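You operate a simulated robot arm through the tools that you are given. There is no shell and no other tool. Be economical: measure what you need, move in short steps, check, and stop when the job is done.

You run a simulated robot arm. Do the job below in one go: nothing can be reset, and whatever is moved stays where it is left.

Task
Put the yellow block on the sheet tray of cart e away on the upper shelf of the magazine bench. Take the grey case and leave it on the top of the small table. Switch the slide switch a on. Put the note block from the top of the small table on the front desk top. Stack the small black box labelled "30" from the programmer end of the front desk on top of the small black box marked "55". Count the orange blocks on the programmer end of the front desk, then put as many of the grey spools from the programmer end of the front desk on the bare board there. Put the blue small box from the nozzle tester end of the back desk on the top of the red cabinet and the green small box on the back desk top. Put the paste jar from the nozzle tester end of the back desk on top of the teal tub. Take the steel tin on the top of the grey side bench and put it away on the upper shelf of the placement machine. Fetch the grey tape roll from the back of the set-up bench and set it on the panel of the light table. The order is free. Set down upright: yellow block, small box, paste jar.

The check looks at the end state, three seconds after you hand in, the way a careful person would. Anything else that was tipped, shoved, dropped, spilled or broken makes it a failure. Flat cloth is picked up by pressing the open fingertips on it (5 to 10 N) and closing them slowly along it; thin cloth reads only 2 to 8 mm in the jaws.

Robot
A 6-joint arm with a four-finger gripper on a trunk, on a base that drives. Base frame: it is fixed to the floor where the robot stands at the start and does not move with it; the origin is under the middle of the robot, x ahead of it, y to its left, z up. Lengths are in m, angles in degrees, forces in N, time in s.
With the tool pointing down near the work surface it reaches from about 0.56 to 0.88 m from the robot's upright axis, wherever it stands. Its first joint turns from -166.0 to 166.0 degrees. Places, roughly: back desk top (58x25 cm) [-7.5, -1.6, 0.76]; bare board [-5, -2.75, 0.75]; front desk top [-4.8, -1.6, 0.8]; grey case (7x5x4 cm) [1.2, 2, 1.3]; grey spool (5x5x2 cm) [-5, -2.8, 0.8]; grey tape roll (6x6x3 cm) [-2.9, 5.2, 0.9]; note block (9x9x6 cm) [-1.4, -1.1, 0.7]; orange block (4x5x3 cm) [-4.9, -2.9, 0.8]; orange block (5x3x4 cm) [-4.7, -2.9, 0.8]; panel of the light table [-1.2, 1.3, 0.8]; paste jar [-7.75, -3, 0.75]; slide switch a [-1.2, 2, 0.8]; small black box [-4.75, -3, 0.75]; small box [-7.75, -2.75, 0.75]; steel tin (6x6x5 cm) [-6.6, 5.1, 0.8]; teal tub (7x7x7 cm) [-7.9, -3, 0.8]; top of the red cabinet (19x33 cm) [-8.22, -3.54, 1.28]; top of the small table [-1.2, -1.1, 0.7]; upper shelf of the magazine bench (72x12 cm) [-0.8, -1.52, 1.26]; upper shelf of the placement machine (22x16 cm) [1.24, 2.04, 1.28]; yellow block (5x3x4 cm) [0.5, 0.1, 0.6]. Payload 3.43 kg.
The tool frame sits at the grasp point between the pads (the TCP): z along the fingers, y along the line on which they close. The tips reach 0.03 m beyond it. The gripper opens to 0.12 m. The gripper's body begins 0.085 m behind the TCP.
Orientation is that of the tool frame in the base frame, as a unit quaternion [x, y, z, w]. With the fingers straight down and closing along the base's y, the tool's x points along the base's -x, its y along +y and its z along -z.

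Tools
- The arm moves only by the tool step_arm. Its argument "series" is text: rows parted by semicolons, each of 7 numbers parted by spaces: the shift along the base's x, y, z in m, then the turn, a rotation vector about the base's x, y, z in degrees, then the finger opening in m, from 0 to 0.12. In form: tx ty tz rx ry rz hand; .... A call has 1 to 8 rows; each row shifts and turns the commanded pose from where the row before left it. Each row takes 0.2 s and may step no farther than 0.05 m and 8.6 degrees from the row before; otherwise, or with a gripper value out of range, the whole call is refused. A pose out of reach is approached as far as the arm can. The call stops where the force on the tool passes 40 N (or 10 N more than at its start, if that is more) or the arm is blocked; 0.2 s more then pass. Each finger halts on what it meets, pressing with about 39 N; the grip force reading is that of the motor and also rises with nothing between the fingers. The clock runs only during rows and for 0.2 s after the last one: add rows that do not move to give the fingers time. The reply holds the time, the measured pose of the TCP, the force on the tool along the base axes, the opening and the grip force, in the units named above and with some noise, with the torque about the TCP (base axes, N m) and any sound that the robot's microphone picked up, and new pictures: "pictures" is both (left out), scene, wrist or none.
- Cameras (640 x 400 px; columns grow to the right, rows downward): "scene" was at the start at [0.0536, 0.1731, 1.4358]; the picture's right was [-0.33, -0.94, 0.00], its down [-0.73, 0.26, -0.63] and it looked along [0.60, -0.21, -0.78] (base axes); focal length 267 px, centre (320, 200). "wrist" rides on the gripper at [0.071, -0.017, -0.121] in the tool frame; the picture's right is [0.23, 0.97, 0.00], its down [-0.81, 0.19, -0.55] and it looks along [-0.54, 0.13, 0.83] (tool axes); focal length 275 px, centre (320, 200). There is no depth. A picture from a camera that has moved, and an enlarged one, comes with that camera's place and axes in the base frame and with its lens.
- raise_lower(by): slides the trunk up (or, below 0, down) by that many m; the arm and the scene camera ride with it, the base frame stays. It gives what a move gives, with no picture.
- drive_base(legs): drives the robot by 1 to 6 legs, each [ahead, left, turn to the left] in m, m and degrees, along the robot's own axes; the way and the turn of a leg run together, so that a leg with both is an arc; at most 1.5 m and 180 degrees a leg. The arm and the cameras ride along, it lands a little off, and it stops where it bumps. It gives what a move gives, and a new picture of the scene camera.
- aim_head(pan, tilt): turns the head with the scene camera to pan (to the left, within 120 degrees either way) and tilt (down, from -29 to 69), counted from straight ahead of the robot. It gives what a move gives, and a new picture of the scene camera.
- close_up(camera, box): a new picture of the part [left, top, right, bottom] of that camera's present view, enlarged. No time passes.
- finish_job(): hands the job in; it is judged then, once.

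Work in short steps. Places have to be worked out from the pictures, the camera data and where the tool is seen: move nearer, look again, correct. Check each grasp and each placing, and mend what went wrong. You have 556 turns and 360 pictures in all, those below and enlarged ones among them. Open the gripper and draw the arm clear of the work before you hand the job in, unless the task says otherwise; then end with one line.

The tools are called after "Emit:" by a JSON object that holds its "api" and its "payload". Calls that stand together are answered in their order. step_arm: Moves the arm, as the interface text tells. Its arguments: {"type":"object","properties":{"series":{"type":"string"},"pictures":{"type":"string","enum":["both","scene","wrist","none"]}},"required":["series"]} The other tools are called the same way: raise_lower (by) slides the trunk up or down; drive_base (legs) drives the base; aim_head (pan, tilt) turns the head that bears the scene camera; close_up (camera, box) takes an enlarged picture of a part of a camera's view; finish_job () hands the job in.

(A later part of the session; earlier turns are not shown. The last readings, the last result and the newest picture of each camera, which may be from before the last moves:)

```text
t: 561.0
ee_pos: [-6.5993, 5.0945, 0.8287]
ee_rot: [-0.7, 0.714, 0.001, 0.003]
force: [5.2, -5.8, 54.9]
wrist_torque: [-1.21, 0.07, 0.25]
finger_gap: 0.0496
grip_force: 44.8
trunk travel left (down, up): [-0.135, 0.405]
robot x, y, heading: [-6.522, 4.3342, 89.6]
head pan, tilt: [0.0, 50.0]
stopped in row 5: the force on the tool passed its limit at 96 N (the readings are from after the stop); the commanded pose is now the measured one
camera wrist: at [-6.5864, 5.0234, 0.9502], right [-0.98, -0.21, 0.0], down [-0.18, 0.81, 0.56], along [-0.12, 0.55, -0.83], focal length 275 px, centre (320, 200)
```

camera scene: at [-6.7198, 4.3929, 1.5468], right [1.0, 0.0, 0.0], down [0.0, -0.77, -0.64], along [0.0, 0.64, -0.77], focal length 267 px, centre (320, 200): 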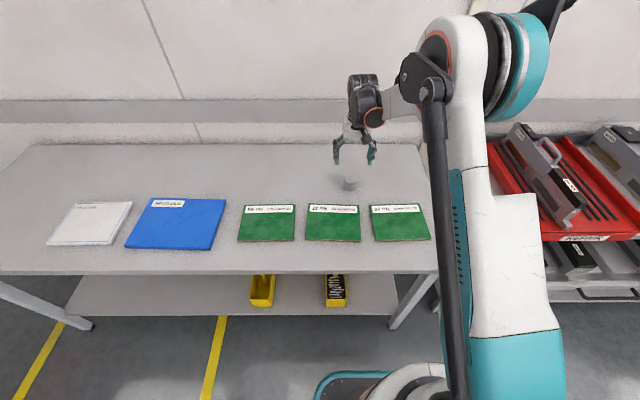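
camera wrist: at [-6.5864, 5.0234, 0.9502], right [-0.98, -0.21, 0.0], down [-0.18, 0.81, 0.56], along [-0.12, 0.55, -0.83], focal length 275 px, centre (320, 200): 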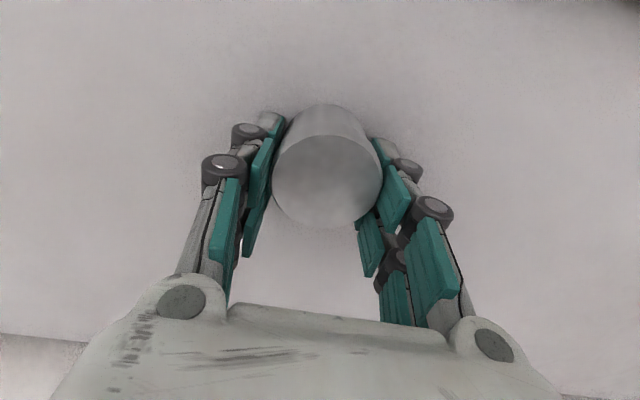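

Unexpected upward force while closing; open again and look before retrying.

Emit:
{"api": "step_arm", "payload": {"series": "0 0 0 0 0 0 0.1; 0 0 0 0 0 0 0.1; 0 0 0 0 0 0 0.1", "pictures": "both"}}

```text
t: 561.8
ee_pos: [-6.6029, 5.0995, 0.8228]
ee_rot: [-0.7, 0.714, 0.002, 0.001]
force: [-0.3, 1.3, -0.7]
wrist_torque: [-0.04, 0.01, 0.04]
finger_gap: 0.0999
grip_force: 0.1
trunk travel left (down, up): [-0.135, 0.405]
robot x, y, heading: [-6.5212, 4.3338, 89.4]
head pan, tilt: [0.0, 50.0]
camera scene: at [-6.7192, 4.3928, 1.5469], right [1.0, -0.01, 0.0], down [0.0, -0.77, -0.64], along [0.0, 0.64, -0.77], focal length 267 px, centre (320, 200)
camera wrist: at [-6.5885, 5.0269, 0.9447], right [-0.98, -0.21, 0.0], down [-0.18, 0.81, 0.56], along [-0.12, 0.54, -0.83], focal length 275 px, centre (320, 200)
```

scene: 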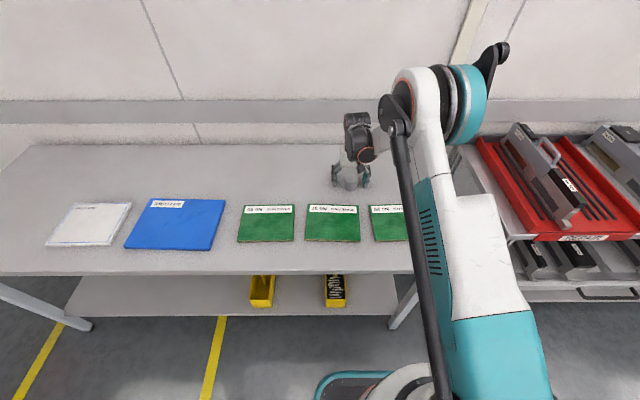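
wrist: 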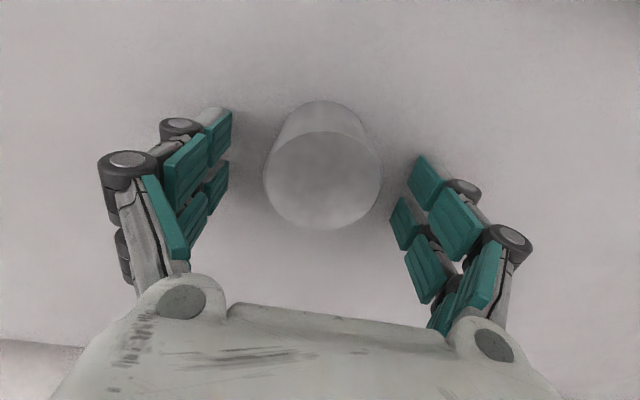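

The tin still stands; its centre is at (−6.603, 5.088), 12 mm nearer than the TCP. Correct y by −0.012, raise 6 mm, and close.

Emit:
{"api": "step_arm", "payload": {"series": "0 -0.006 0.006 0 0 0 0.1; 0 -0.006 0 0 0 0 0.1; 0 0 0 0 0 0 0.1; 0 0 0 0 0 0 0.07; 0 0 0 0 0 0 0.04; 0 0 0 0 0 0 0.04; 0 0 0 0 0 0 0.04", "pictures": "wrist"}}

```text
t: 563.4
ee_pos: [-6.6021, 5.0874, 0.8299]
ee_rot: [-0.7, 0.714, 0.001, 0.002]
force: [1.7, 0.0, 3.2]
wrist_torque: [-0.01, 0.07, 0.02]
finger_gap: 0.0496
grip_force: 39.0
trunk travel left (down, up): [-0.135, 0.405]
robot x, y, heading: [-6.5202, 4.3346, 89.4]
head pan, tilt: [0.0, 50.0]
camera wrist: at [-6.588, 5.0153, 0.9511], right [-0.98, -0.21, 0.0], down [-0.18, 0.81, 0.56], along [-0.12, 0.54, -0.83], focal length 275 px, centre (320, 200)
```

wrist: 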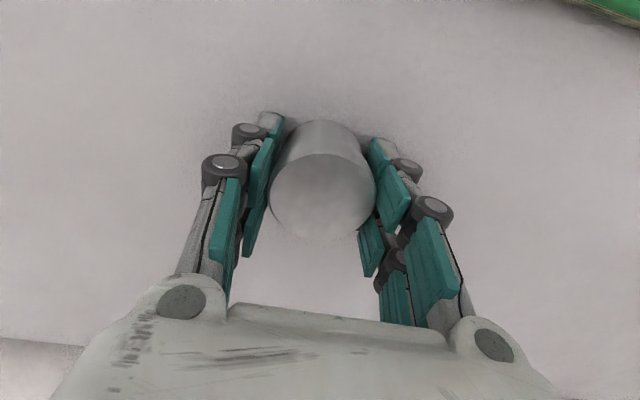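

Gripped cleanly (50 mm). Lift and verify.

Emit:
{"api": "step_arm", "payload": {"series": "0 0 0.02 0 0 0 0.035; 0 0 0.04 0 0 0 0.035; 0 0 0.05 0 0 0 0.035; 0 0 0.05 0 0 0 0.035"}}

```text
t: 564.4
ee_pos: [-6.6019, 5.0857, 0.9888]
ee_rot: [-0.7, 0.714, 0.002, 0.001]
force: [0.3, 0.0, -1.1]
wrist_torque: [-0.01, 0.01, 0.01]
finger_gap: 0.0497
grip_force: 39.2
trunk travel left (down, up): [-0.135, 0.405]
robot x, y, heading: [-6.5212, 4.3379, 89.6]
head pan, tilt: [0.0, 50.0]
camera scene: at [-6.7191, 4.3927, 1.547], right [1.0, -0.01, 0.0], down [0.0, -0.77, -0.64], along [0.0, 0.64, -0.77], focal length 267 px, centre (320, 200)
camera wrist: at [-6.5873, 5.014, 1.1095], right [-0.98, -0.21, 0.0], down [-0.18, 0.81, 0.56], along [-0.12, 0.54, -0.83], focal length 275 px, centre (320, 200)
```

scene: 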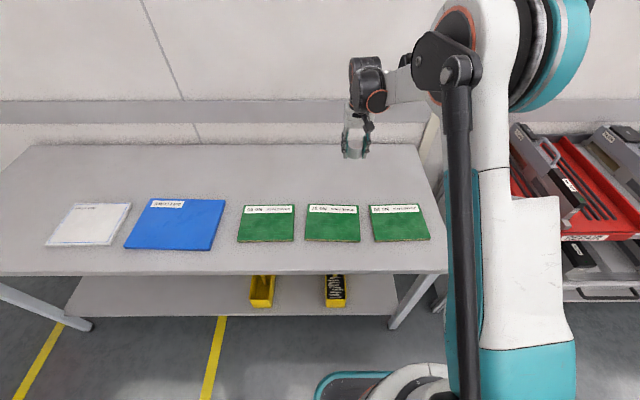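
wrist: 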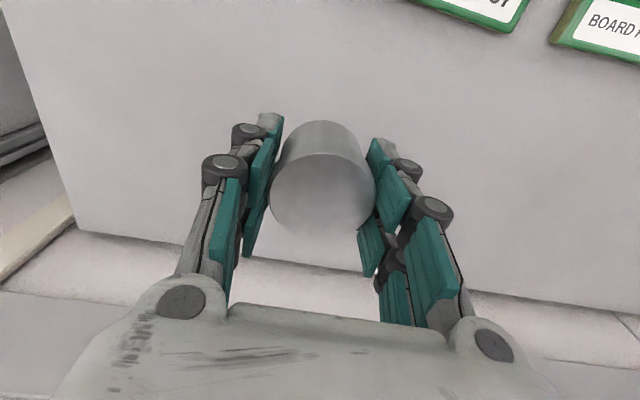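

Tin lifted. Raise, back off, turn east and drive back along the aisle.

Emit:
{"api": "raise_lower", "payload": {"by": 0.4}}

Emit:
{"api": "drive_base", "payload": {"legs": [[-0.4, 0, 0], [0, 0, -89.6], [1.4, 0, 0], [1.4, 0, 0], [1.4, 0, 0], [1.4, 0, 0]]}}

Emit:
{"api": "aim_head", "payload": {"pan": -35, "tilt": 30}}

```text
t: 568.2
ee_pos: [-6.6019, 5.0874, 1.3863]
ee_rot: [-0.7, 0.714, 0.002, 0.002]
force: [0.3, 0.6, -1.2]
wrist_torque: [0.02, 0.01, 0.0]
finger_gap: 0.0496
grip_force: 39.4
trunk travel left (down, up): [-0.535, 0.005]
robot x, y, heading: [-6.5256, 4.3334, 89.9]
head pan, tilt: [0.0, 50.0]
```

```text
t: 600.8
ee_pos: [-0.1948, 4.2022, 1.3872]
ee_rot: [-0.015, 1.0, 0.0, 0.002]
force: [0.4, 0.0, -0.8]
wrist_torque: [-0.02, 0.05, -0.01]
finger_gap: 0.0493
grip_force: 39.6
trunk travel left (down, up): [-0.535, 0.005]
robot x, y, heading: [-0.9432, 4.0863, 2.5]
head pan, tilt: [0.0, 50.0]
camera scene: at [-0.8901, 4.2859, 1.9469], right [0.04, -1.0, 0.0], down [-0.77, -0.03, -0.64], along [0.64, 0.03, -0.77], focal length 267 px, centre (320, 200)
```

scene: 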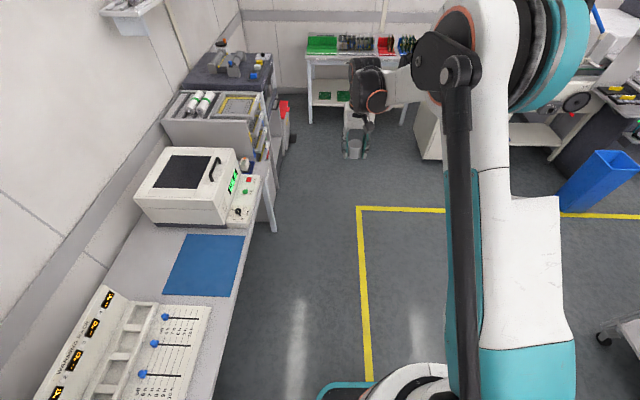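

```text
t: 601.8
ee_pos: [-0.1944, 4.2017, 1.3873]
ee_rot: [-0.014, 1.0, -0.001, 0.002]
force: [0.0, -0.2, -1.6]
wrist_torque: [0.01, -0.03, -0.01]
finger_gap: 0.049
grip_force: 39.1
trunk travel left (down, up): [-0.535, 0.005]
robot x, y, heading: [-0.9392, 4.0885, 2.4]
head pan, tilt: [-35.0, 30.0]
camera scene: at [-0.8913, 4.234, 1.9764], right [-0.54, -0.84, 0.0], down [-0.42, 0.27, -0.87], along [0.73, -0.47, -0.5], focal length 267 px, centre (320, 200)
```

scene: 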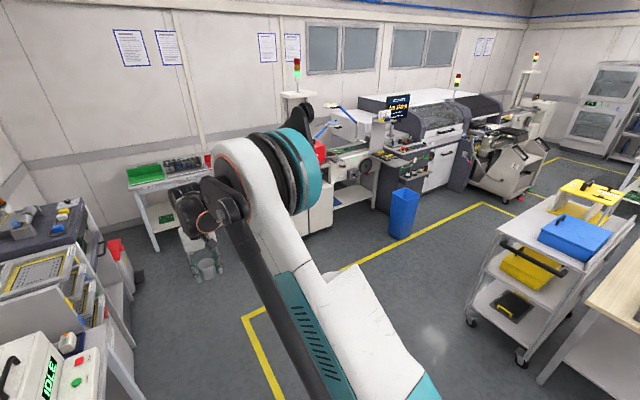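

Drive to the placement machine the same way as before: to (0.06, 1.84), facing +x.

Emit:
{"api": "drive_base", "payload": {"legs": [[0, 0, -2.4], [1.0, -0.85, 0], [0, -1.38, 0]]}}

Emit:
{"api": "aim_head", "payload": {"pan": -5, "tilt": 30}}

```text
t: 615.4
ee_pos: [0.8118, 1.9253, 1.3873]
ee_rot: [0.008, 1.0, 0.0, 0.002]
force: [-0.7, -0.3, 0.2]
wrist_torque: [0.03, -0.01, -0.01]
finger_gap: 0.049
grip_force: 38.6
trunk travel left (down, up): [-0.535, 0.005]
robot x, y, heading: [0.0598, 1.8398, -0.0]
head pan, tilt: [-35.0, 30.0]
camera scene: at [0.1174, 1.9864, 1.9765], right [-0.57, -0.82, 0.0], down [-0.41, 0.29, -0.87], along [0.71, -0.5, -0.5], focal length 267 px, centre (320, 200)
```

scene: 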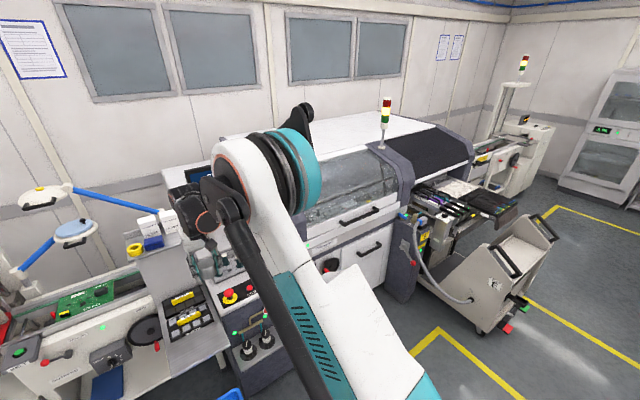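

```text
t: 616.3
ee_pos: [0.8108, 1.9251, 1.3874]
ee_rot: [0.007, 1.0, -0.001, 0.002]
force: [0.1, -0.7, -1.9]
wrist_torque: [0.0, -0.01, 0.01]
finger_gap: 0.0487
grip_force: 39.4
trunk travel left (down, up): [-0.535, 0.005]
robot x, y, heading: [0.0593, 1.8411, -0.3]
head pan, tilt: [-5.0, 30.0]
camera scene: at [0.1335, 2.0307, 1.9765], right [-0.09, -1.0, 0.0], down [-0.5, 0.04, -0.87], along [0.86, -0.08, -0.5], focal length 267 px, centre (320, 200)
```

scene: 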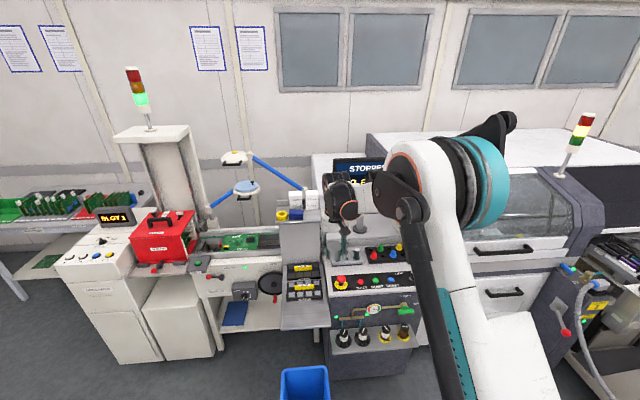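

Turn the wrist −90° (fingers closing along x) and raise 4 cm before approaching the shelf.

Emit:
{"api": "step_arm", "payload": {"series": "0 0 0.01 0 0 -8.3 0.035; 0 0 0.01 0 0 -8.3 0.035; 0 0 0.01 0 0 -8.3 0.035; 0 0 0.01 0 0 -8.3 0.035; 0 0 0 0 0 -8.3 0.035; 0 0 0 0 0 -8.3 0.035", "pictures": "none"}}

Emit:
{"api": "step_arm", "payload": {"series": "0 0 0 0 0 -8.3 0.035; 0 0 0 0 0 -8.3 0.035; 0 0 0 0 0 -8.3 0.035; 0 0 0 0 0 -8.3 0.035; 0 0 0 0 0 -6.5 0.035", "pictures": "none"}}

Emit:
{"api": "drive_base", "payload": {"legs": [[0.28, -0.01, 0]]}}

Emit:
{"api": "close_up", "payload": {"camera": "scene", "box": [250, 200, 390, 288]}}

```text
t: 617.7
ee_pos: [0.8121, 1.9254, 1.429]
ee_rot: [0.429, 0.903, -0.001, 0.002]
force: [0.8, 0.2, -0.9]
wrist_torque: [0.0, 0.0, 0.0]
finger_gap: 0.0492
grip_force: 39.1
trunk travel left (down, up): [-0.535, 0.005]
robot x, y, heading: [0.064, 1.8428, -0.1]
head pan, tilt: [-5.0, 30.0]
```

```text
t: 618.9
ee_pos: [0.8111, 1.9252, 1.4262]
ee_rot: [0.71, 0.704, -0.002, 0.001]
force: [0.0, 0.2, -1.6]
wrist_torque: [-0.01, 0.0, 0.0]
finger_gap: 0.049
grip_force: 39.3
trunk travel left (down, up): [-0.535, 0.005]
robot x, y, heading: [0.0637, 1.8419, 0.3]
head pan, tilt: [-5.0, 30.0]
```

```text
t: 620.9
ee_pos: [1.0948, 1.9163, 1.4273]
ee_rot: [0.708, 0.706, -0.002, 0.001]
force: [0.5, -0.3, -1.3]
wrist_torque: [0.0, 0.02, -0.01]
finger_gap: 0.0489
grip_force: 38.9
trunk travel left (down, up): [-0.535, 0.005]
robot x, y, heading: [0.3448, 1.8285, 0.0]
head pan, tilt: [-5.0, 30.0]
camera scene: at [0.4171, 2.0207, 1.9764], right [-0.09, -1.0, 0.0], down [-0.5, 0.04, -0.87], along [0.86, -0.08, -0.5], focal length 267 px, centre (320, 200)
```

scene: 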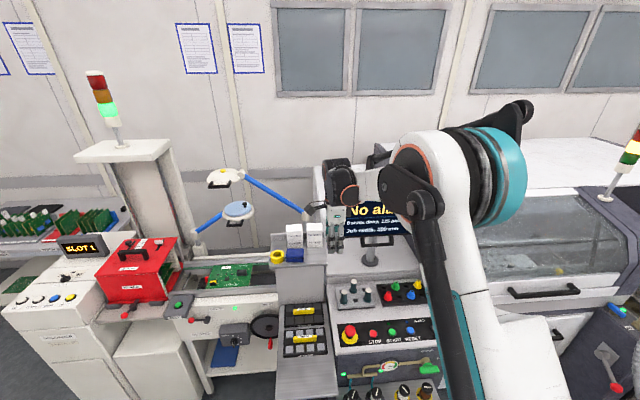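

```text
4.55 times, centred on (320, 244) of scene
camera zoom: at [0.4171, 2.0207, 1.9764], right [-0.09, -1.0, 0.0], down [-0.5, 0.04, -0.87], along [0.86, -0.08, -0.5], focal length 1212 px, centre (320, 0)
```

zoom: 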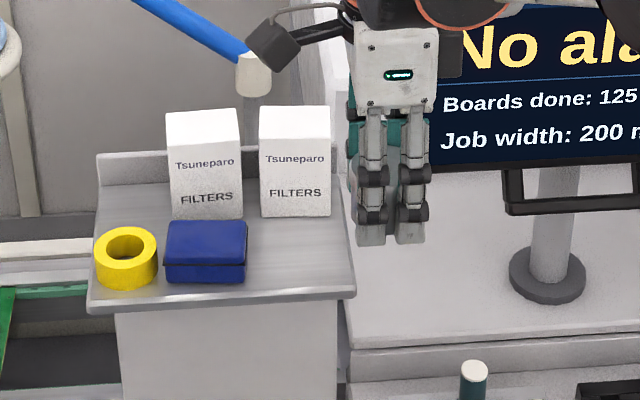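

Free area on the shelf: x 1.16–1.25, y 1.92–2.01. Target (1.193, 1.965). Move over and part-way down.

Emit:
{"api": "step_arm", "payload": {"series": "0 0.048 0 0 0 0 0.035; 0.048 0 0 0 0 0 0.035; 0.048 0 0 0 0 0 0.035; 0.002 0 -0.03 0 0 0 0.035; 0 0 -0.04 0 0 0 0.035; 0 0 -0.025 0 0 0 0.035"}}

Emit:
{"api": "close_up", "payload": {"camera": "scene", "box": [250, 200, 390, 288]}}

```text
t: 622.3
ee_pos: [1.191, 1.9646, 1.3334]
ee_rot: [0.709, 0.706, -0.003, 0.001]
force: [-0.3, -0.5, -1.1]
wrist_torque: [0.01, -0.03, 0.01]
finger_gap: 0.0487
grip_force: 39.2
trunk travel left (down, up): [-0.535, 0.005]
robot x, y, heading: [0.3442, 1.8284, 0.2]
head pan, tilt: [-5.0, 30.0]
camera scene: at [0.4153, 2.0205, 1.9765], right [-0.09, -1.0, 0.0], down [-0.5, 0.04, -0.87], along [0.86, -0.08, -0.5], focal length 267 px, centre (320, 200)
camera wrist: at [1.1741, 2.0364, 1.4549], right [0.97, 0.23, 0.0], down [0.19, -0.81, 0.56], along [0.12, -0.54, -0.83], focal length 275 px, centre (320, 200)
```

scene: 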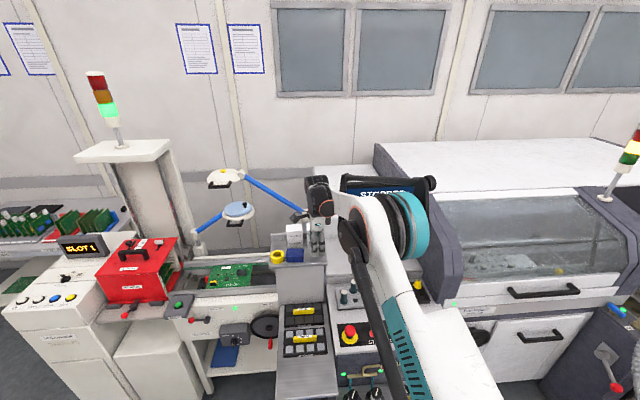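
wrist: 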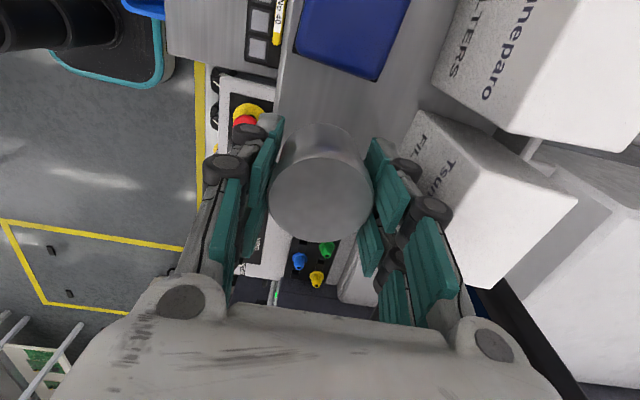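

```text
4.55 times, centred on (320, 244) of scene
camera zoom: at [0.4153, 2.0205, 1.9765], right [-0.09, -1.0, 0.0], down [-0.5, 0.04, -0.87], along [0.86, -0.08, -0.5], focal length 1212 px, centre (320, 0)
```

zoom: 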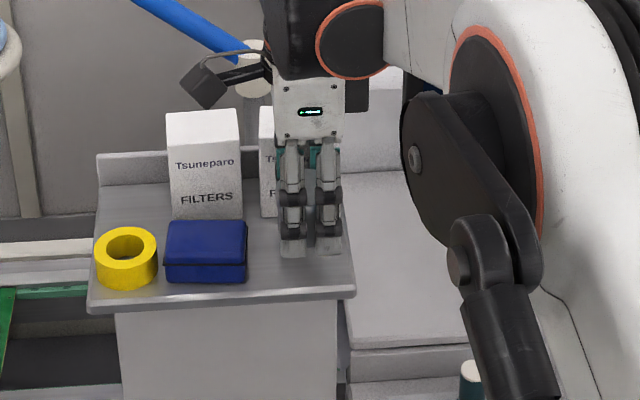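

Shift +7 mm in y away from the shelf edge, then lower to contact.

Emit:
{"api": "step_arm", "payload": {"series": "0 0.007 0 0 0 0 0.035; 0 0 -0.012 0 0 0 0.035; 0 0 0 0 0 0 0.035", "pictures": "none"}}

Emit:
{"api": "step_arm", "payload": {"series": "0 0 -0.003 0 0 0 0.035; 0 0 0 0 0 0 0.035", "pictures": "none"}}

Emit:
{"api": "step_arm", "payload": {"series": "0 0 -0.003 0 0 0 0.035; 0 0 0 0 0 0 0.035", "pictures": "none"}}

Emit:
{"api": "step_arm", "payload": {"series": "0 0 -0.002 0 0 0 0.035; 0 0 0 0 0 0 0.035", "pictures": "none"}}

```text
t: 623.1
ee_pos: [1.1913, 1.9711, 1.3212]
ee_rot: [0.708, 0.706, -0.003, 0.002]
force: [-0.5, 0.1, -1.0]
wrist_torque: [-0.01, -0.01, 0.01]
finger_gap: 0.0488
grip_force: 38.5
trunk travel left (down, up): [-0.535, 0.005]
robot x, y, heading: [0.3427, 1.8294, 0.1]
head pan, tilt: [-5.0, 30.0]
```

```text
t: 623.7
ee_pos: [1.1925, 1.971, 1.3177]
ee_rot: [0.708, 0.706, -0.002, 0.002]
force: [0.0, -0.4, -0.5]
wrist_torque: [0.01, 0.01, -0.03]
finger_gap: 0.0489
grip_force: 39.3
trunk travel left (down, up): [-0.535, 0.005]
robot x, y, heading: [0.3422, 1.8277, -0.0]
head pan, tilt: [-5.0, 30.0]
```

```text
t: 624.3
ee_pos: [1.1914, 1.9725, 1.3146]
ee_rot: [0.708, 0.706, -0.002, 0.002]
force: [-0.3, 0.0, -2.0]
wrist_torque: [-0.01, 0.03, -0.01]
finger_gap: 0.0489
grip_force: 38.7
trunk travel left (down, up): [-0.535, 0.005]
robot x, y, heading: [0.3464, 1.828, 0.1]
head pan, tilt: [-5.0, 30.0]
```

```text
t: 624.9
ee_pos: [1.1915, 1.9718, 1.3116]
ee_rot: [0.708, 0.706, -0.002, 0.001]
force: [0.1, 0.1, -0.8]
wrist_torque: [0.0, -0.01, -0.01]
finger_gap: 0.0492
grip_force: 39.2
trunk travel left (down, up): [-0.535, 0.005]
robot x, y, heading: [0.3438, 1.832, 0.1]
head pan, tilt: [-5.0, 30.0]
```

Emit:
{"api": "step_arm", "payload": {"series": "0 0 -0.002 0 0 0 0.035; 0 0 0 0 0 0 0.035", "pictures": "none"}}

Emit:
{"api": "step_arm", "payload": {"series": "0 0 -0.002 0 0 0 0.035; 0 0 0 0 0 0 0.035", "pictures": "none"}}

Emit:
{"api": "step_arm", "payload": {"series": "0 0 -0.002 0 0 0 0.035; 0 0 0 0 0 0 0.035", "pictures": "wrist"}}

```text
t: 625.5
ee_pos: [1.1914, 1.9711, 1.3097]
ee_rot: [0.708, 0.706, -0.002, 0.001]
force: [0.6, 0.1, -2.1]
wrist_torque: [-0.01, -0.04, -0.02]
finger_gap: 0.049
grip_force: 38.9
trunk travel left (down, up): [-0.535, 0.005]
robot x, y, heading: [0.3432, 1.8321, 0.1]
head pan, tilt: [-5.0, 30.0]
```

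```text
t: 626.1
ee_pos: [1.1911, 1.9713, 1.309]
ee_rot: [0.709, 0.705, -0.003, 0.001]
force: [0.3, -0.5, -1.3]
wrist_torque: [0.03, 0.02, 0.02]
finger_gap: 0.0488
grip_force: 39.1
trunk travel left (down, up): [-0.535, 0.005]
robot x, y, heading: [0.3442, 1.8307, 0.2]
head pan, tilt: [-5.0, 30.0]
```

```text
t: 626.7
ee_pos: [1.1909, 1.9694, 1.3074]
ee_rot: [0.709, 0.705, -0.002, 0.001]
force: [0.5, -0.2, -1.2]
wrist_torque: [-0.03, 0.0, 0.03]
finger_gap: 0.0492
grip_force: 38.6
trunk travel left (down, up): [-0.535, 0.005]
robot x, y, heading: [0.34, 1.8322, -0.0]
head pan, tilt: [-5.0, 30.0]
camera wrist: at [1.1743, 2.0432, 1.4279], right [0.97, 0.23, 0.0], down [0.19, -0.81, 0.56], along [0.12, -0.54, -0.83], focal length 275 px, centre (320, 200)
```

wrist: 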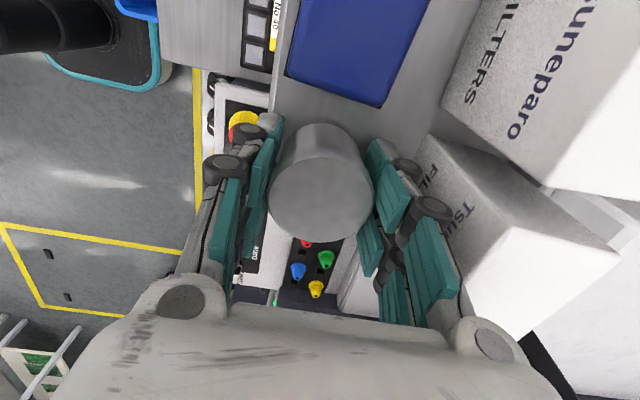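

Emit:
{"api": "step_arm", "payload": {"series": "0 0 -0.002 0 0 0 0.035; 0 0 0 0 0 0 0.035", "pictures": "none"}}

Emit:
{"api": "step_arm", "payload": {"series": "0 0 -0.002 0 0 0 0.035; 0 0 0 0 0 0 0.035", "pictures": "none"}}

Emit:
{"api": "step_arm", "payload": {"series": "0 0 -0.002 0 0 0 0.035; 0 0 0 0 0 0 0.035", "pictures": "none"}}

```text
t: 627.3
ee_pos: [1.1909, 1.9722, 1.3052]
ee_rot: [0.708, 0.706, -0.002, 0.001]
force: [0.0, 0.5, -0.3]
wrist_torque: [-0.02, -0.01, 0.0]
finger_gap: 0.049
grip_force: 38.6
trunk travel left (down, up): [-0.535, 0.005]
robot x, y, heading: [0.3428, 1.8293, -0.2]
head pan, tilt: [-5.0, 30.0]
```

```text
t: 627.9
ee_pos: [1.1909, 1.9706, 1.3036]
ee_rot: [0.708, 0.706, -0.002, 0.001]
force: [-0.4, 0.4, -1.2]
wrist_torque: [-0.03, -0.01, 0.0]
finger_gap: 0.0489
grip_force: 39.6
trunk travel left (down, up): [-0.535, 0.005]
robot x, y, heading: [0.3448, 1.8307, 0.1]
head pan, tilt: [-5.0, 30.0]
```

```text
t: 628.5
ee_pos: [1.1914, 1.9717, 1.3017]
ee_rot: [0.709, 0.706, -0.002, 0.001]
force: [-0.5, -0.7, -0.5]
wrist_torque: [0.01, 0.02, 0.02]
finger_gap: 0.0491
grip_force: 38.8
trunk travel left (down, up): [-0.535, 0.005]
robot x, y, heading: [0.3427, 1.8285, 0.2]
head pan, tilt: [-5.0, 30.0]
```

Emit:
{"api": "step_arm", "payload": {"series": "0 0 -0.002 0 0 0 0.035; 0 0 0 0 0 0 0.035", "pictures": "none"}}

Emit:
{"api": "step_arm", "payload": {"series": "0 0 -0.002 0 0 0 0.035; 0 0 0 0 0 0 0.035", "pictures": "none"}}

Emit:
{"api": "close_up", "payload": {"camera": "scene", "box": [300, 220, 364, 260]}}

```text
t: 629.1
ee_pos: [1.1902, 1.9715, 1.2997]
ee_rot: [0.708, 0.706, -0.001, 0.001]
force: [3.8, -0.6, 10.8]
wrist_torque: [0.06, -0.34, 0.0]
finger_gap: 0.049
grip_force: 38.4
trunk travel left (down, up): [-0.535, 0.005]
robot x, y, heading: [0.3449, 1.8303, -0.0]
head pan, tilt: [-5.0, 30.0]
```

```text
t: 629.9
ee_pos: [1.1911, 1.9712, 1.2996]
ee_rot: [0.708, 0.706, -0.001, 0.003]
force: [-2.3, -0.6, 11.5]
wrist_torque: [0.15, 0.08, 0.02]
finger_gap: 0.049
grip_force: 39.3
trunk travel left (down, up): [-0.535, 0.005]
robot x, y, heading: [0.3456, 1.8313, -0.1]
head pan, tilt: [-5.0, 30.0]
stopped in row 2: the force on the tool passed its limit at 41 N (the readings are from after the stop); the commanded pose is now the measured one
```

```text
10.00 times, centred on (332, 240) of scene
camera zoom: at [0.4133, 2.0202, 1.9763], right [-0.09, -1.0, 0.0], down [-0.5, 0.04, -0.87], along [0.86, -0.08, -0.5], focal length 2666 px, centre (200, -200)
```

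zoom: 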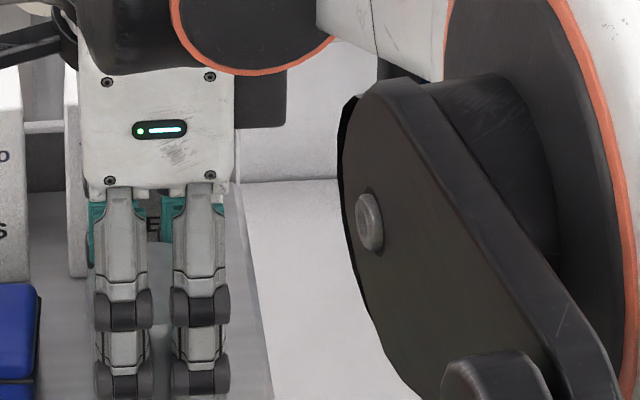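

Tin rests on the shelf. Ease 1 mm, open just to 0.064, and rise straight up.

Emit:
{"api": "step_arm", "payload": {"series": "0 0 0.001 0 0 0 0.049; 0 0 0 0 0 0 0.058; 0 0 0 0 0 0 0.064; 0 0 0.02 0 0 0 0.064; 0 0 0.04 0 0 0 0.064; 0 0 0.05 0 0 0 0.064; -0.04 0 0.02 0 0 0 0.064; -0.05 0 0 0 0 0 0.064"}}

Emit:
{"api": "close_up", "payload": {"camera": "scene", "box": [250, 200, 390, 288]}}

```text
t: 631.6
ee_pos: [1.0967, 1.9717, 1.43]
ee_rot: [0.709, 0.705, -0.001, 0.003]
force: [-0.7, -0.2, 0.0]
wrist_torque: [0.0, -0.03, 0.0]
finger_gap: 0.064
grip_force: 0.0
trunk travel left (down, up): [-0.535, 0.005]
robot x, y, heading: [0.3442, 1.8317, 0.0]
head pan, tilt: [-5.0, 30.0]
camera scene: at [0.4133, 2.0209, 1.9765], right [-0.09, -1.0, 0.0], down [-0.5, 0.04, -0.87], along [0.86, -0.08, -0.5], focal length 267 px, centre (320, 200)
camera wrist: at [1.0809, 2.0439, 1.552], right [0.97, 0.23, 0.0], down [0.19, -0.81, 0.56], along [0.13, -0.54, -0.83], focal length 275 px, centre (320, 200)
```

scene: 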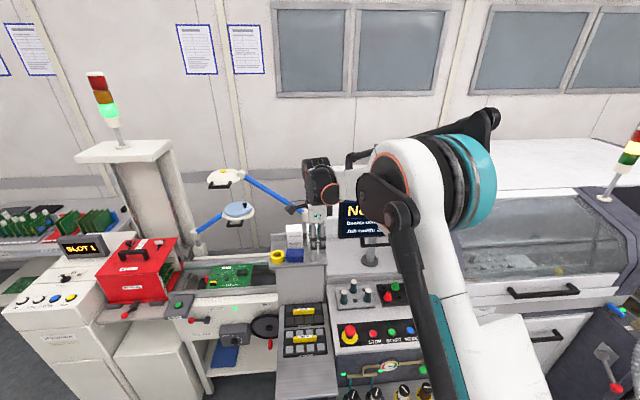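
wrist: 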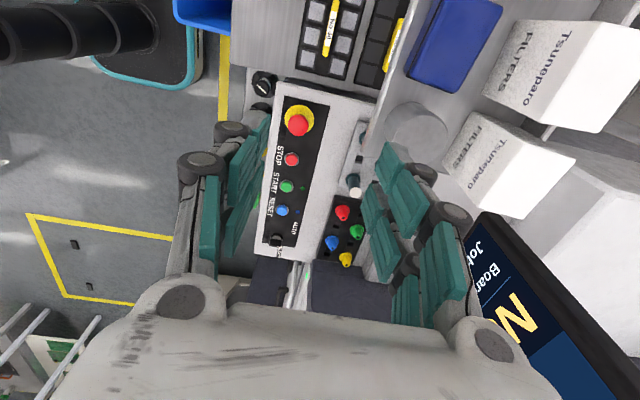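

```text
4.55 times, centred on (320, 244) of scene
camera zoom: at [0.4133, 2.0209, 1.9765], right [-0.09, -1.0, 0.0], down [-0.5, 0.04, -0.87], along [0.86, -0.08, -0.5], focal length 1212 px, centre (320, 0)
```

zoom: 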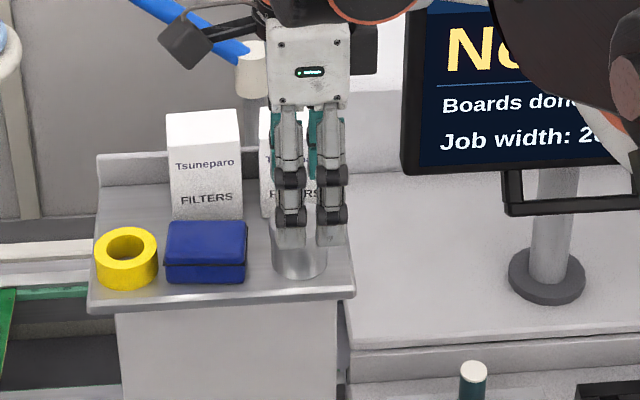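

Tin is in place, neighbours untouched. Now to the set-up bench for the tape roll: back out, north, turn to +y and slide west.

Emit:
{"api": "drive_base", "payload": {"legs": [[-0.28, 0.01, 0], [0, 1.0, 0], [0, 0.9, 0], [0, 0, 90]]}}

Emit:
{"api": "drive_base", "payload": {"legs": [[0, 1.45, 0], [0, 1.4, 0]]}}

Emit:
{"api": "aim_head", "payload": {"pan": 5, "tilt": 30}}

```text
t: 646.6
ee_pos: [-0.0734, 4.4986, 1.4296]
ee_rot: [0.0, 1.0, 0.0, 0.003]
force: [-0.1, -0.3, -0.5]
wrist_torque: [0.0, -0.02, -0.02]
finger_gap: 0.064
grip_force: 0.1
trunk travel left (down, up): [-0.535, 0.005]
robot x, y, heading: [0.0686, 3.7415, 90.4]
head pan, tilt: [-5.0, 30.0]
camera scene: at [-0.12, 3.811, 1.9764], right [1.0, -0.08, 0.0], down [-0.04, -0.5, -0.87], along [0.07, 0.86, -0.5], focal length 267 px, centre (320, 200)
```

scene: 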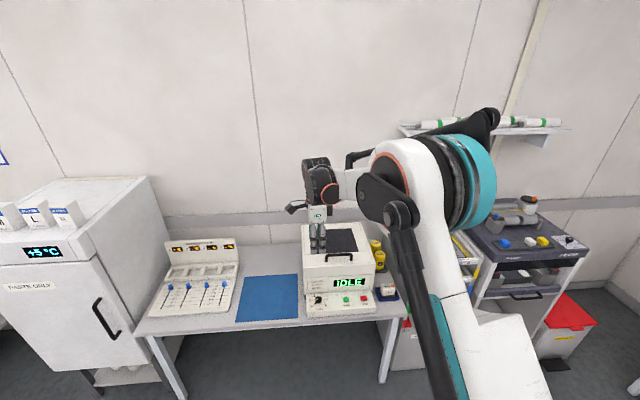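

```text
t: 660.3
ee_pos: [-2.8923, 4.481, 1.4301]
ee_rot: [0.01, 1.0, -0.001, 0.003]
force: [-0.3, 0.7, -0.7]
wrist_torque: [0.01, -0.01, 0.0]
finger_gap: 0.0639
grip_force: 0.0
trunk travel left (down, up): [-0.535, 0.005]
robot x, y, heading: [-2.7633, 3.7208, 89.2]
head pan, tilt: [-5.0, 30.0]
camera scene: at [-2.9525, 3.7932, 1.9764], right [0.99, -0.1, 0.0], down [-0.05, -0.5, -0.87], along [0.09, 0.86, -0.5], focal length 267 px, centre (320, 200)
```

scene: 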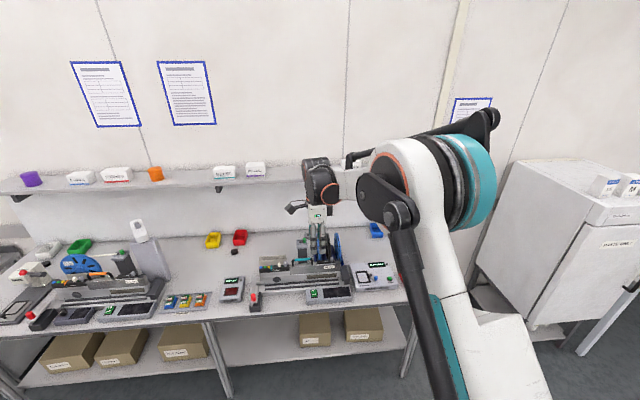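

```text
t: 661.0
ee_pos: [-2.8933, 4.4797, 1.4302]
ee_rot: [0.01, 1.0, 0.0, 0.003]
force: [-0.1, 0.3, -0.8]
wrist_torque: [0.0, 0.0, -0.01]
finger_gap: 0.0639
grip_force: 0.0
trunk travel left (down, up): [-0.535, 0.005]
robot x, y, heading: [-2.7632, 3.725, 89.2]
head pan, tilt: [5.0, 30.0]
camera scene: at [-2.9676, 3.7934, 1.9765], right [1.0, 0.07, 0.0], down [0.04, -0.5, -0.87], along [-0.06, 0.86, -0.5], focal length 267 px, centre (320, 200)
```

scene: 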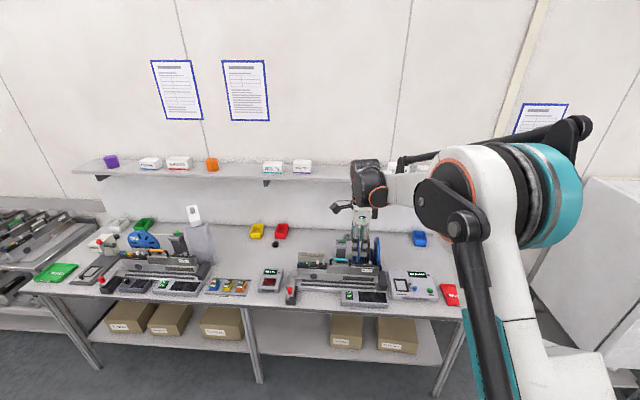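

The roll's spot is hidden behind the gripper. Swing the arm aside in +x to see.

Emit:
{"api": "step_arm", "payload": {"series": "0.049 0 0 0 0 0 0.09; 0.049 0 0 0 0 0 0.09; 0.049 0 0 0 0 0 0.09; 0.049 0 0 0 0 0 0.09; 0.049 0 0 0 0 0 0.09; 0.049 0 0 0 0 0 0.09", "pictures": "scene"}}

Emit:
{"api": "close_up", "payload": {"camera": "scene", "box": [220, 170, 460, 320]}}

```text
t: 662.4
ee_pos: [-2.5948, 4.4836, 1.4285]
ee_rot: [0.01, 1.0, -0.001, 0.002]
force: [1.3, 0.6, -1.7]
wrist_torque: [-0.03, 0.06, 0.06]
finger_gap: 0.0901
grip_force: 0.1
trunk travel left (down, up): [-0.535, 0.005]
robot x, y, heading: [-2.7616, 3.723, 89.4]
head pan, tilt: [5.0, 30.0]
camera scene: at [-2.965, 3.7938, 1.9767], right [1.0, 0.07, 0.0], down [0.03, -0.5, -0.87], along [-0.06, 0.86, -0.5], focal length 267 px, centre (320, 200)
```

scene: 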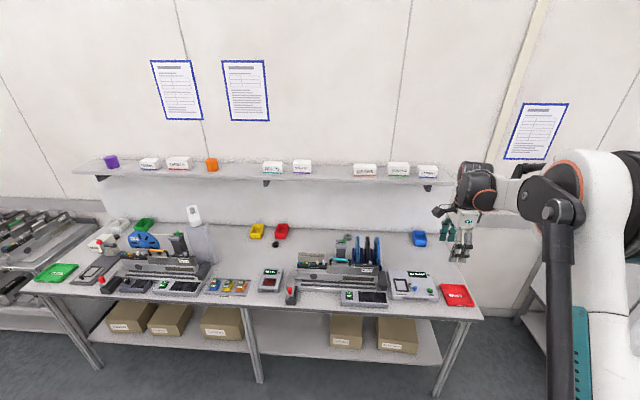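

```text
2.67 times, centred on (340, 245) of scene
camera zoom: at [-2.965, 3.7938, 1.9767], right [1.0, 0.07, 0.0], down [0.03, -0.5, -0.87], along [-0.06, 0.86, -0.5], focal length 711 px, centre (267, 80)
```

zoom: 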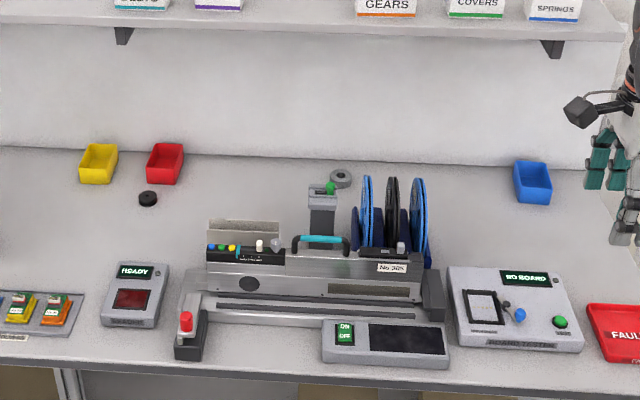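

The grey roll is at ≈(−2.885, 5.18), behind the rig's reels and under the shelf (front edge y≈5.1). I'll enter from the free area at its left (x≈−3.03). First retract and recentre the arm, then move the base in.

Emit:
{"api": "step_arm", "payload": {"series": "-0.03 -0.039 0 0 0 0 0.09; -0.03 -0.039 0 0 0 0 0.09; -0.03 -0.039 0 0 0 0 0.09; -0.03 -0.039 0 0 0 0 0.09; -0.045 0 0 0 0 0 0.09; -0.045 0 0 0 0 0 0.09; -0.045 0 0 0 0 0 0.09", "pictures": "none"}}

Emit:
{"api": "drive_base", "payload": {"legs": [[0.62, 0.17, 0.7]]}}

Emit:
{"api": "aim_head", "payload": {"pan": -5, "tilt": 45}}

```text
t: 664.0
ee_pos: [-2.8558, 4.3264, 1.4285]
ee_rot: [0.011, 1.0, -0.001, 0.004]
force: [0.1, 0.3, 0.2]
wrist_torque: [0.0, -0.03, -0.01]
finger_gap: 0.09
grip_force: 0.1
trunk travel left (down, up): [-0.535, 0.005]
robot x, y, heading: [-2.7658, 3.721, 89.1]
head pan, tilt: [5.0, 30.0]
```

```text
t: 667.6
ee_pos: [-3.0283, 4.9473, 1.4288]
ee_rot: [0.003, 1.0, 0.0, 0.002]
force: [-0.4, 0.1, 0.0]
wrist_torque: [0.02, 0.0, 0.03]
finger_gap: 0.0902
grip_force: 0.0
trunk travel left (down, up): [-0.535, 0.005]
robot x, y, heading: [-2.9264, 4.3417, 89.7]
head pan, tilt: [5.0, 30.0]
camera scene: at [-3.1352, 4.4148, 1.9764], right [1.0, 0.09, 0.0], down [0.04, -0.5, -0.87], along [-0.07, 0.86, -0.5], focal length 267 px, centre (320, 200)
```

scene: 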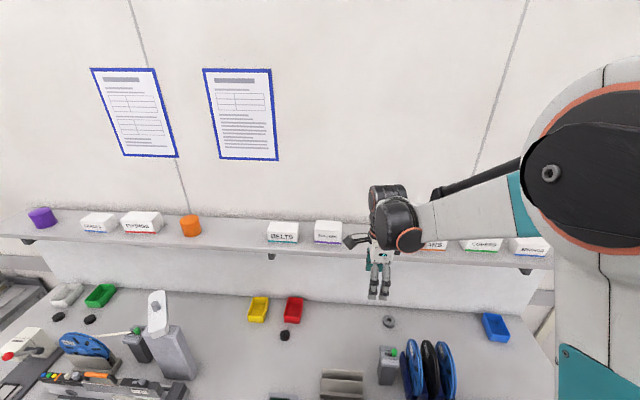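

```text
t: 668.4
ee_pos: [-3.0297, 4.9467, 1.4297]
ee_rot: [0.004, 1.0, 0.0, 0.002]
force: [0.1, -0.5, 0.0]
wrist_torque: [0.01, 0.02, -0.03]
finger_gap: 0.0902
grip_force: 0.1
trunk travel left (down, up): [-0.535, 0.005]
robot x, y, heading: [-2.9287, 4.3429, 89.7]
head pan, tilt: [-5.0, 45.0]
camera scene: at [-3.12, 4.4045, 1.9539], right [1.0, -0.09, 0.0], down [-0.06, -0.7, -0.71], along [0.06, 0.7, -0.71], focal length 267 px, centre (320, 200)
```

scene: 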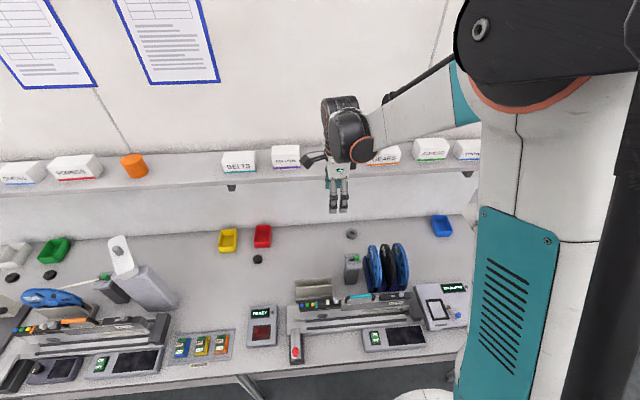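

Zoom on the shelf and the roll area for heights.

Emit:
{"api": "close_up", "payload": {"camera": "scene", "box": [250, 130, 490, 280]}}

```text
2.67 times, centred on (370, 205) of scene
camera zoom: at [-3.12, 4.4045, 1.9539], right [1.0, -0.09, 0.0], down [-0.06, -0.7, -0.71], along [0.06, 0.7, -0.71], focal length 711 px, centre (187, 187)
```

zoom: 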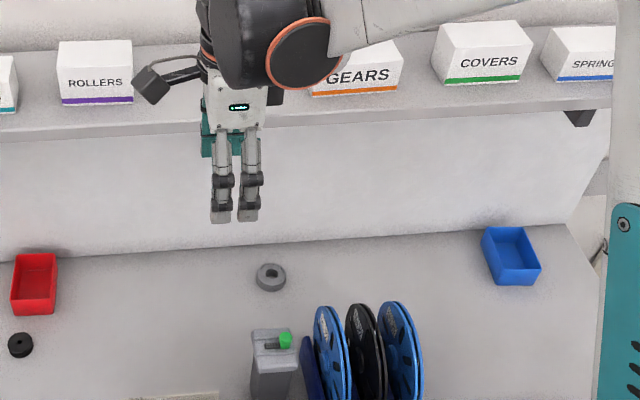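

Refined: roll (−2.892, 5.22, ~0.87), shelf front edge y≈5.22 at z≈1.25, reels top 1.01 (x≥−2.855, y≤5.125), post back y≈5.04. I'll turn the wrist +90° (close along x), come down at (−2.95, 5.11), then slide in low.

Emit:
{"api": "drive_base", "payload": {"legs": [[0.025, 0, 0.3]]}}

Emit:
{"api": "step_arm", "payload": {"series": "0 0 0 0 0 8.3 0.085; 0 0 0 0 0 8.3 0.085; 0 0 0 0 0 8.3 0.085; 0 0 0 0 0 8.3 0.085; 0 0 0 0 0 8.3 0.085; 0 0 0 0 0 8.3 0.085; 0 0 0 0 0 8.3 0.085; 0 0 0 0 0 8.3 0.085", "pictures": "none"}}

Emit:
{"api": "step_arm", "payload": {"series": "0.02 0.035 0 0 0 8.3 0.085; 0.02 0.035 0 0 0 8.3 0.085; 0.02 0.035 0 0 0 6.7 0.085; 0.02 0.03 0 0 0 0 0.085", "pictures": "both"}}

```text
t: 669.2
ee_pos: [-3.0329, 4.9748, 1.4287]
ee_rot: [0.0, 1.0, -0.002, 0.003]
force: [-0.1, 1.1, 0.3]
wrist_torque: [-0.11, 0.02, 0.0]
finger_gap: 0.0898
grip_force: 0.1
trunk travel left (down, up): [-0.535, 0.005]
robot x, y, heading: [-2.9311, 4.3722, 90.2]
head pan, tilt: [-5.0, 45.0]
camera scene: at [-3.1203, 4.4318, 1.9538], right [1.0, -0.08, 0.0], down [-0.06, -0.71, -0.71], along [0.06, 0.7, -0.71], focal length 267 px, centre (320, 200)
```

scene: 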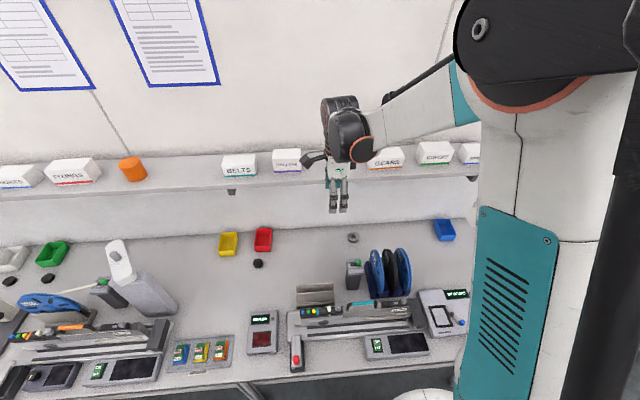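

```text
t: 671.0
ee_pos: [-3.0319, 4.9721, 1.4305]
ee_rot: [-0.548, 0.836, 0.001, 0.003]
force: [-0.7, -0.8, -0.5]
wrist_torque: [-0.01, 0.03, -0.02]
finger_gap: 0.0849
grip_force: 0.1
trunk travel left (down, up): [-0.535, 0.005]
robot x, y, heading: [-2.9285, 4.3682, 90.3]
head pan, tilt: [-5.0, 45.0]
```

```text
t: 672.0
ee_pos: [-2.951, 5.1093, 1.4277]
ee_rot: [-0.705, 0.709, 0.002, 0.001]
force: [0.5, 0.9, -0.8]
wrist_torque: [-0.01, 0.0, 0.02]
finger_gap: 0.0848
grip_force: 0.1
trunk travel left (down, up): [-0.535, 0.005]
robot x, y, heading: [-2.9256, 4.3706, 90.4]
head pan, tilt: [-5.0, 45.0]
camera scene: at [-3.1196, 4.4303, 1.9538], right [1.0, -0.08, 0.0], down [-0.06, -0.71, -0.71], along [0.06, 0.7, -0.71], focal length 267 px, centre (320, 200)
camera wrist: at [-2.9352, 5.0373, 1.5485], right [-0.97, -0.23, 0.0], down [-0.19, 0.81, 0.56], along [-0.13, 0.54, -0.83], focal length 275 px, centre (320, 200)
```

scene: 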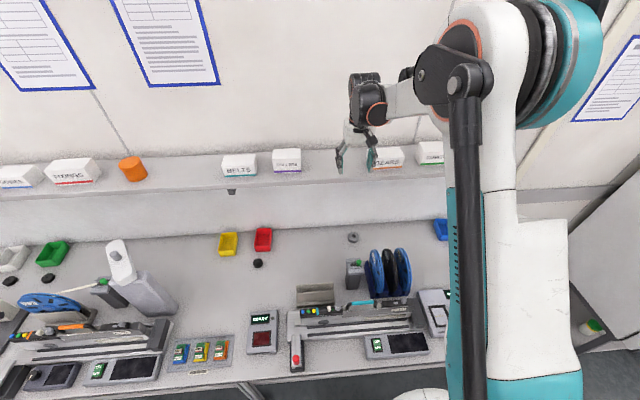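
wrist: 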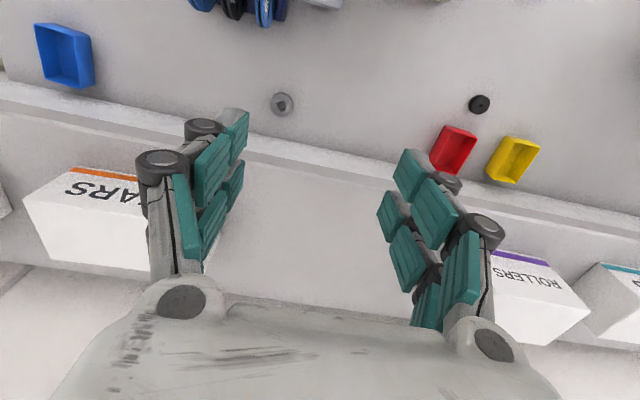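

Shelf front is nearer (y≈5.13, underside ≈1.31). So come down further out: back to (−3.03, 5.05), then lower the trunk 0.4.

Emit:
{"api": "step_arm", "payload": {"series": "-0.03 -0.03 0 0 0 0 0.085; -0.03 -0.03 0 0 0 0 0.085; -0.02 0 0 0 0 0 0.085", "pictures": "none"}}

Emit:
{"api": "raise_lower", "payload": {"by": -0.35}}

Emit:
{"api": "close_up", "payload": {"camera": "wrist", "box": [0, 0, 640, 400]}}

Emit:
{"api": "aim_head", "payload": {"pan": -5, "tilt": 30}}

```text
t: 672.8
ee_pos: [-3.0323, 5.0487, 1.4289]
ee_rot: [-0.705, 0.709, 0.001, 0.001]
force: [0.4, -0.2, -0.1]
wrist_torque: [-0.05, 0.01, -0.01]
finger_gap: 0.0849
grip_force: 0.0
trunk travel left (down, up): [-0.535, 0.005]
robot x, y, heading: [-2.9283, 4.3721, 90.0]
head pan, tilt: [-5.0, 45.0]
```

```text
t: 676.2
ee_pos: [-3.0326, 5.0463, 1.0793]
ee_rot: [-0.705, 0.709, 0.002, 0.002]
force: [0.0, -0.3, 0.3]
wrist_torque: [0.02, 0.0, 0.0]
finger_gap: 0.0849
grip_force: 0.1
trunk travel left (down, up): [-0.185, 0.355]
robot x, y, heading: [-2.9287, 4.3732, 90.3]
head pan, tilt: [-5.0, 45.0]
```

```text
1.00 times, centred on (320, 200) of wrist (not enlarged: the box is as wide or as high as the picture)
camera zoom: at [-3.016, 4.9744, 1.2001], right [-0.97, -0.22, 0.0], down [-0.19, 0.81, 0.56], along [-0.12, 0.54, -0.83], focal length 275 px, centre (320, 200)
```

zoom: 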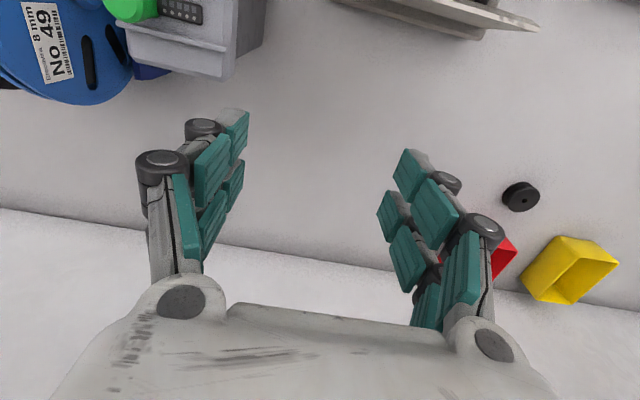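

```text
t: 677.0
ee_pos: [-3.0332, 5.0461, 1.0791]
ee_rot: [-0.705, 0.709, 0.002, 0.002]
force: [-0.7, -0.1, -0.2]
wrist_torque: [0.02, -0.04, -0.01]
finger_gap: 0.0849
grip_force: 0.0
trunk travel left (down, up): [-0.185, 0.355]
robot x, y, heading: [-2.9279, 4.3685, 90.5]
head pan, tilt: [-5.0, 30.0]
camera scene: at [-3.1195, 4.4379, 1.6264], right [1.0, -0.08, 0.0], down [-0.04, -0.5, -0.87], along [0.07, 0.86, -0.5], focal length 267 px, centre (320, 200)
```

scene: 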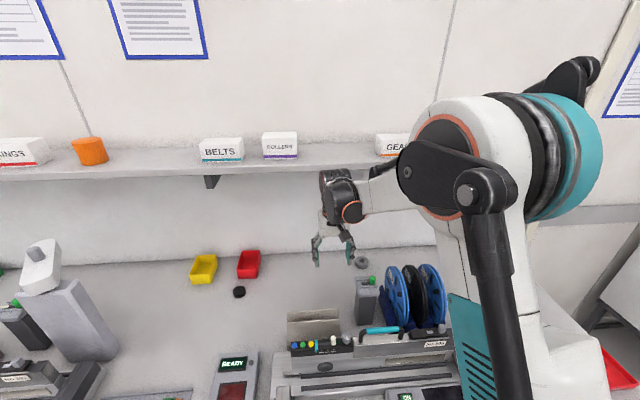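

Clear column. Lower 0.14 with a slight forward shift once below shelf height.

Emit:
{"api": "step_arm", "payload": {"series": "-0.005 0 -0.045 0 0 0 0.085; 0 0 -0.045 0 0 0 0.085; 0 0.03 -0.035 0 0 0 0.085; 0.03 0.03 -0.01 0 0 0 0.085"}}

```text
t: 678.0
ee_pos: [-3.0069, 5.1067, 0.9426]
ee_rot: [-0.705, 0.709, 0.002, 0.001]
force: [0.1, 0.8, 0.0]
wrist_torque: [0.0, 0.0, -0.02]
finger_gap: 0.085
grip_force: 0.0
trunk travel left (down, up): [-0.185, 0.355]
robot x, y, heading: [-2.93, 4.3654, 90.1]
head pan, tilt: [-5.0, 30.0]
camera scene: at [-3.1197, 4.4388, 1.6264], right [1.0, -0.08, 0.0], down [-0.04, -0.5, -0.87], along [0.07, 0.86, -0.5], focal length 267 px, centre (320, 200)
camera wrist: at [-2.9914, 5.0355, 1.0646], right [-0.97, -0.23, 0.0], down [-0.19, 0.81, 0.56], along [-0.13, 0.54, -0.83], focal length 275 px, centre (320, 200)
```

scene: 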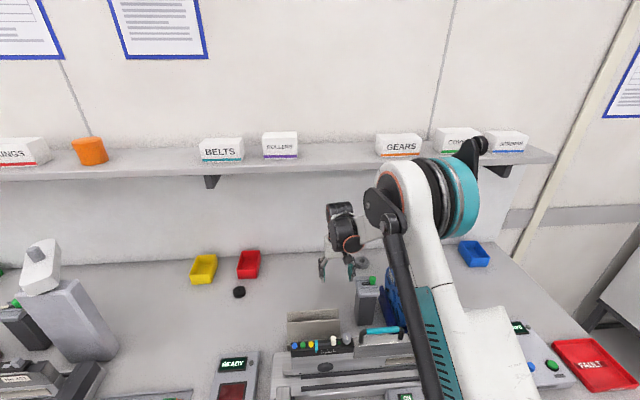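
wrist: 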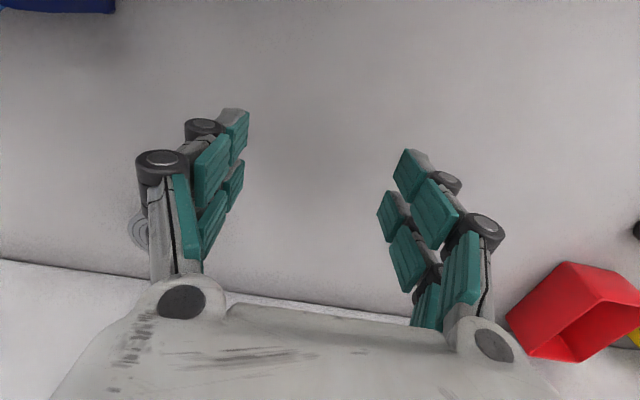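

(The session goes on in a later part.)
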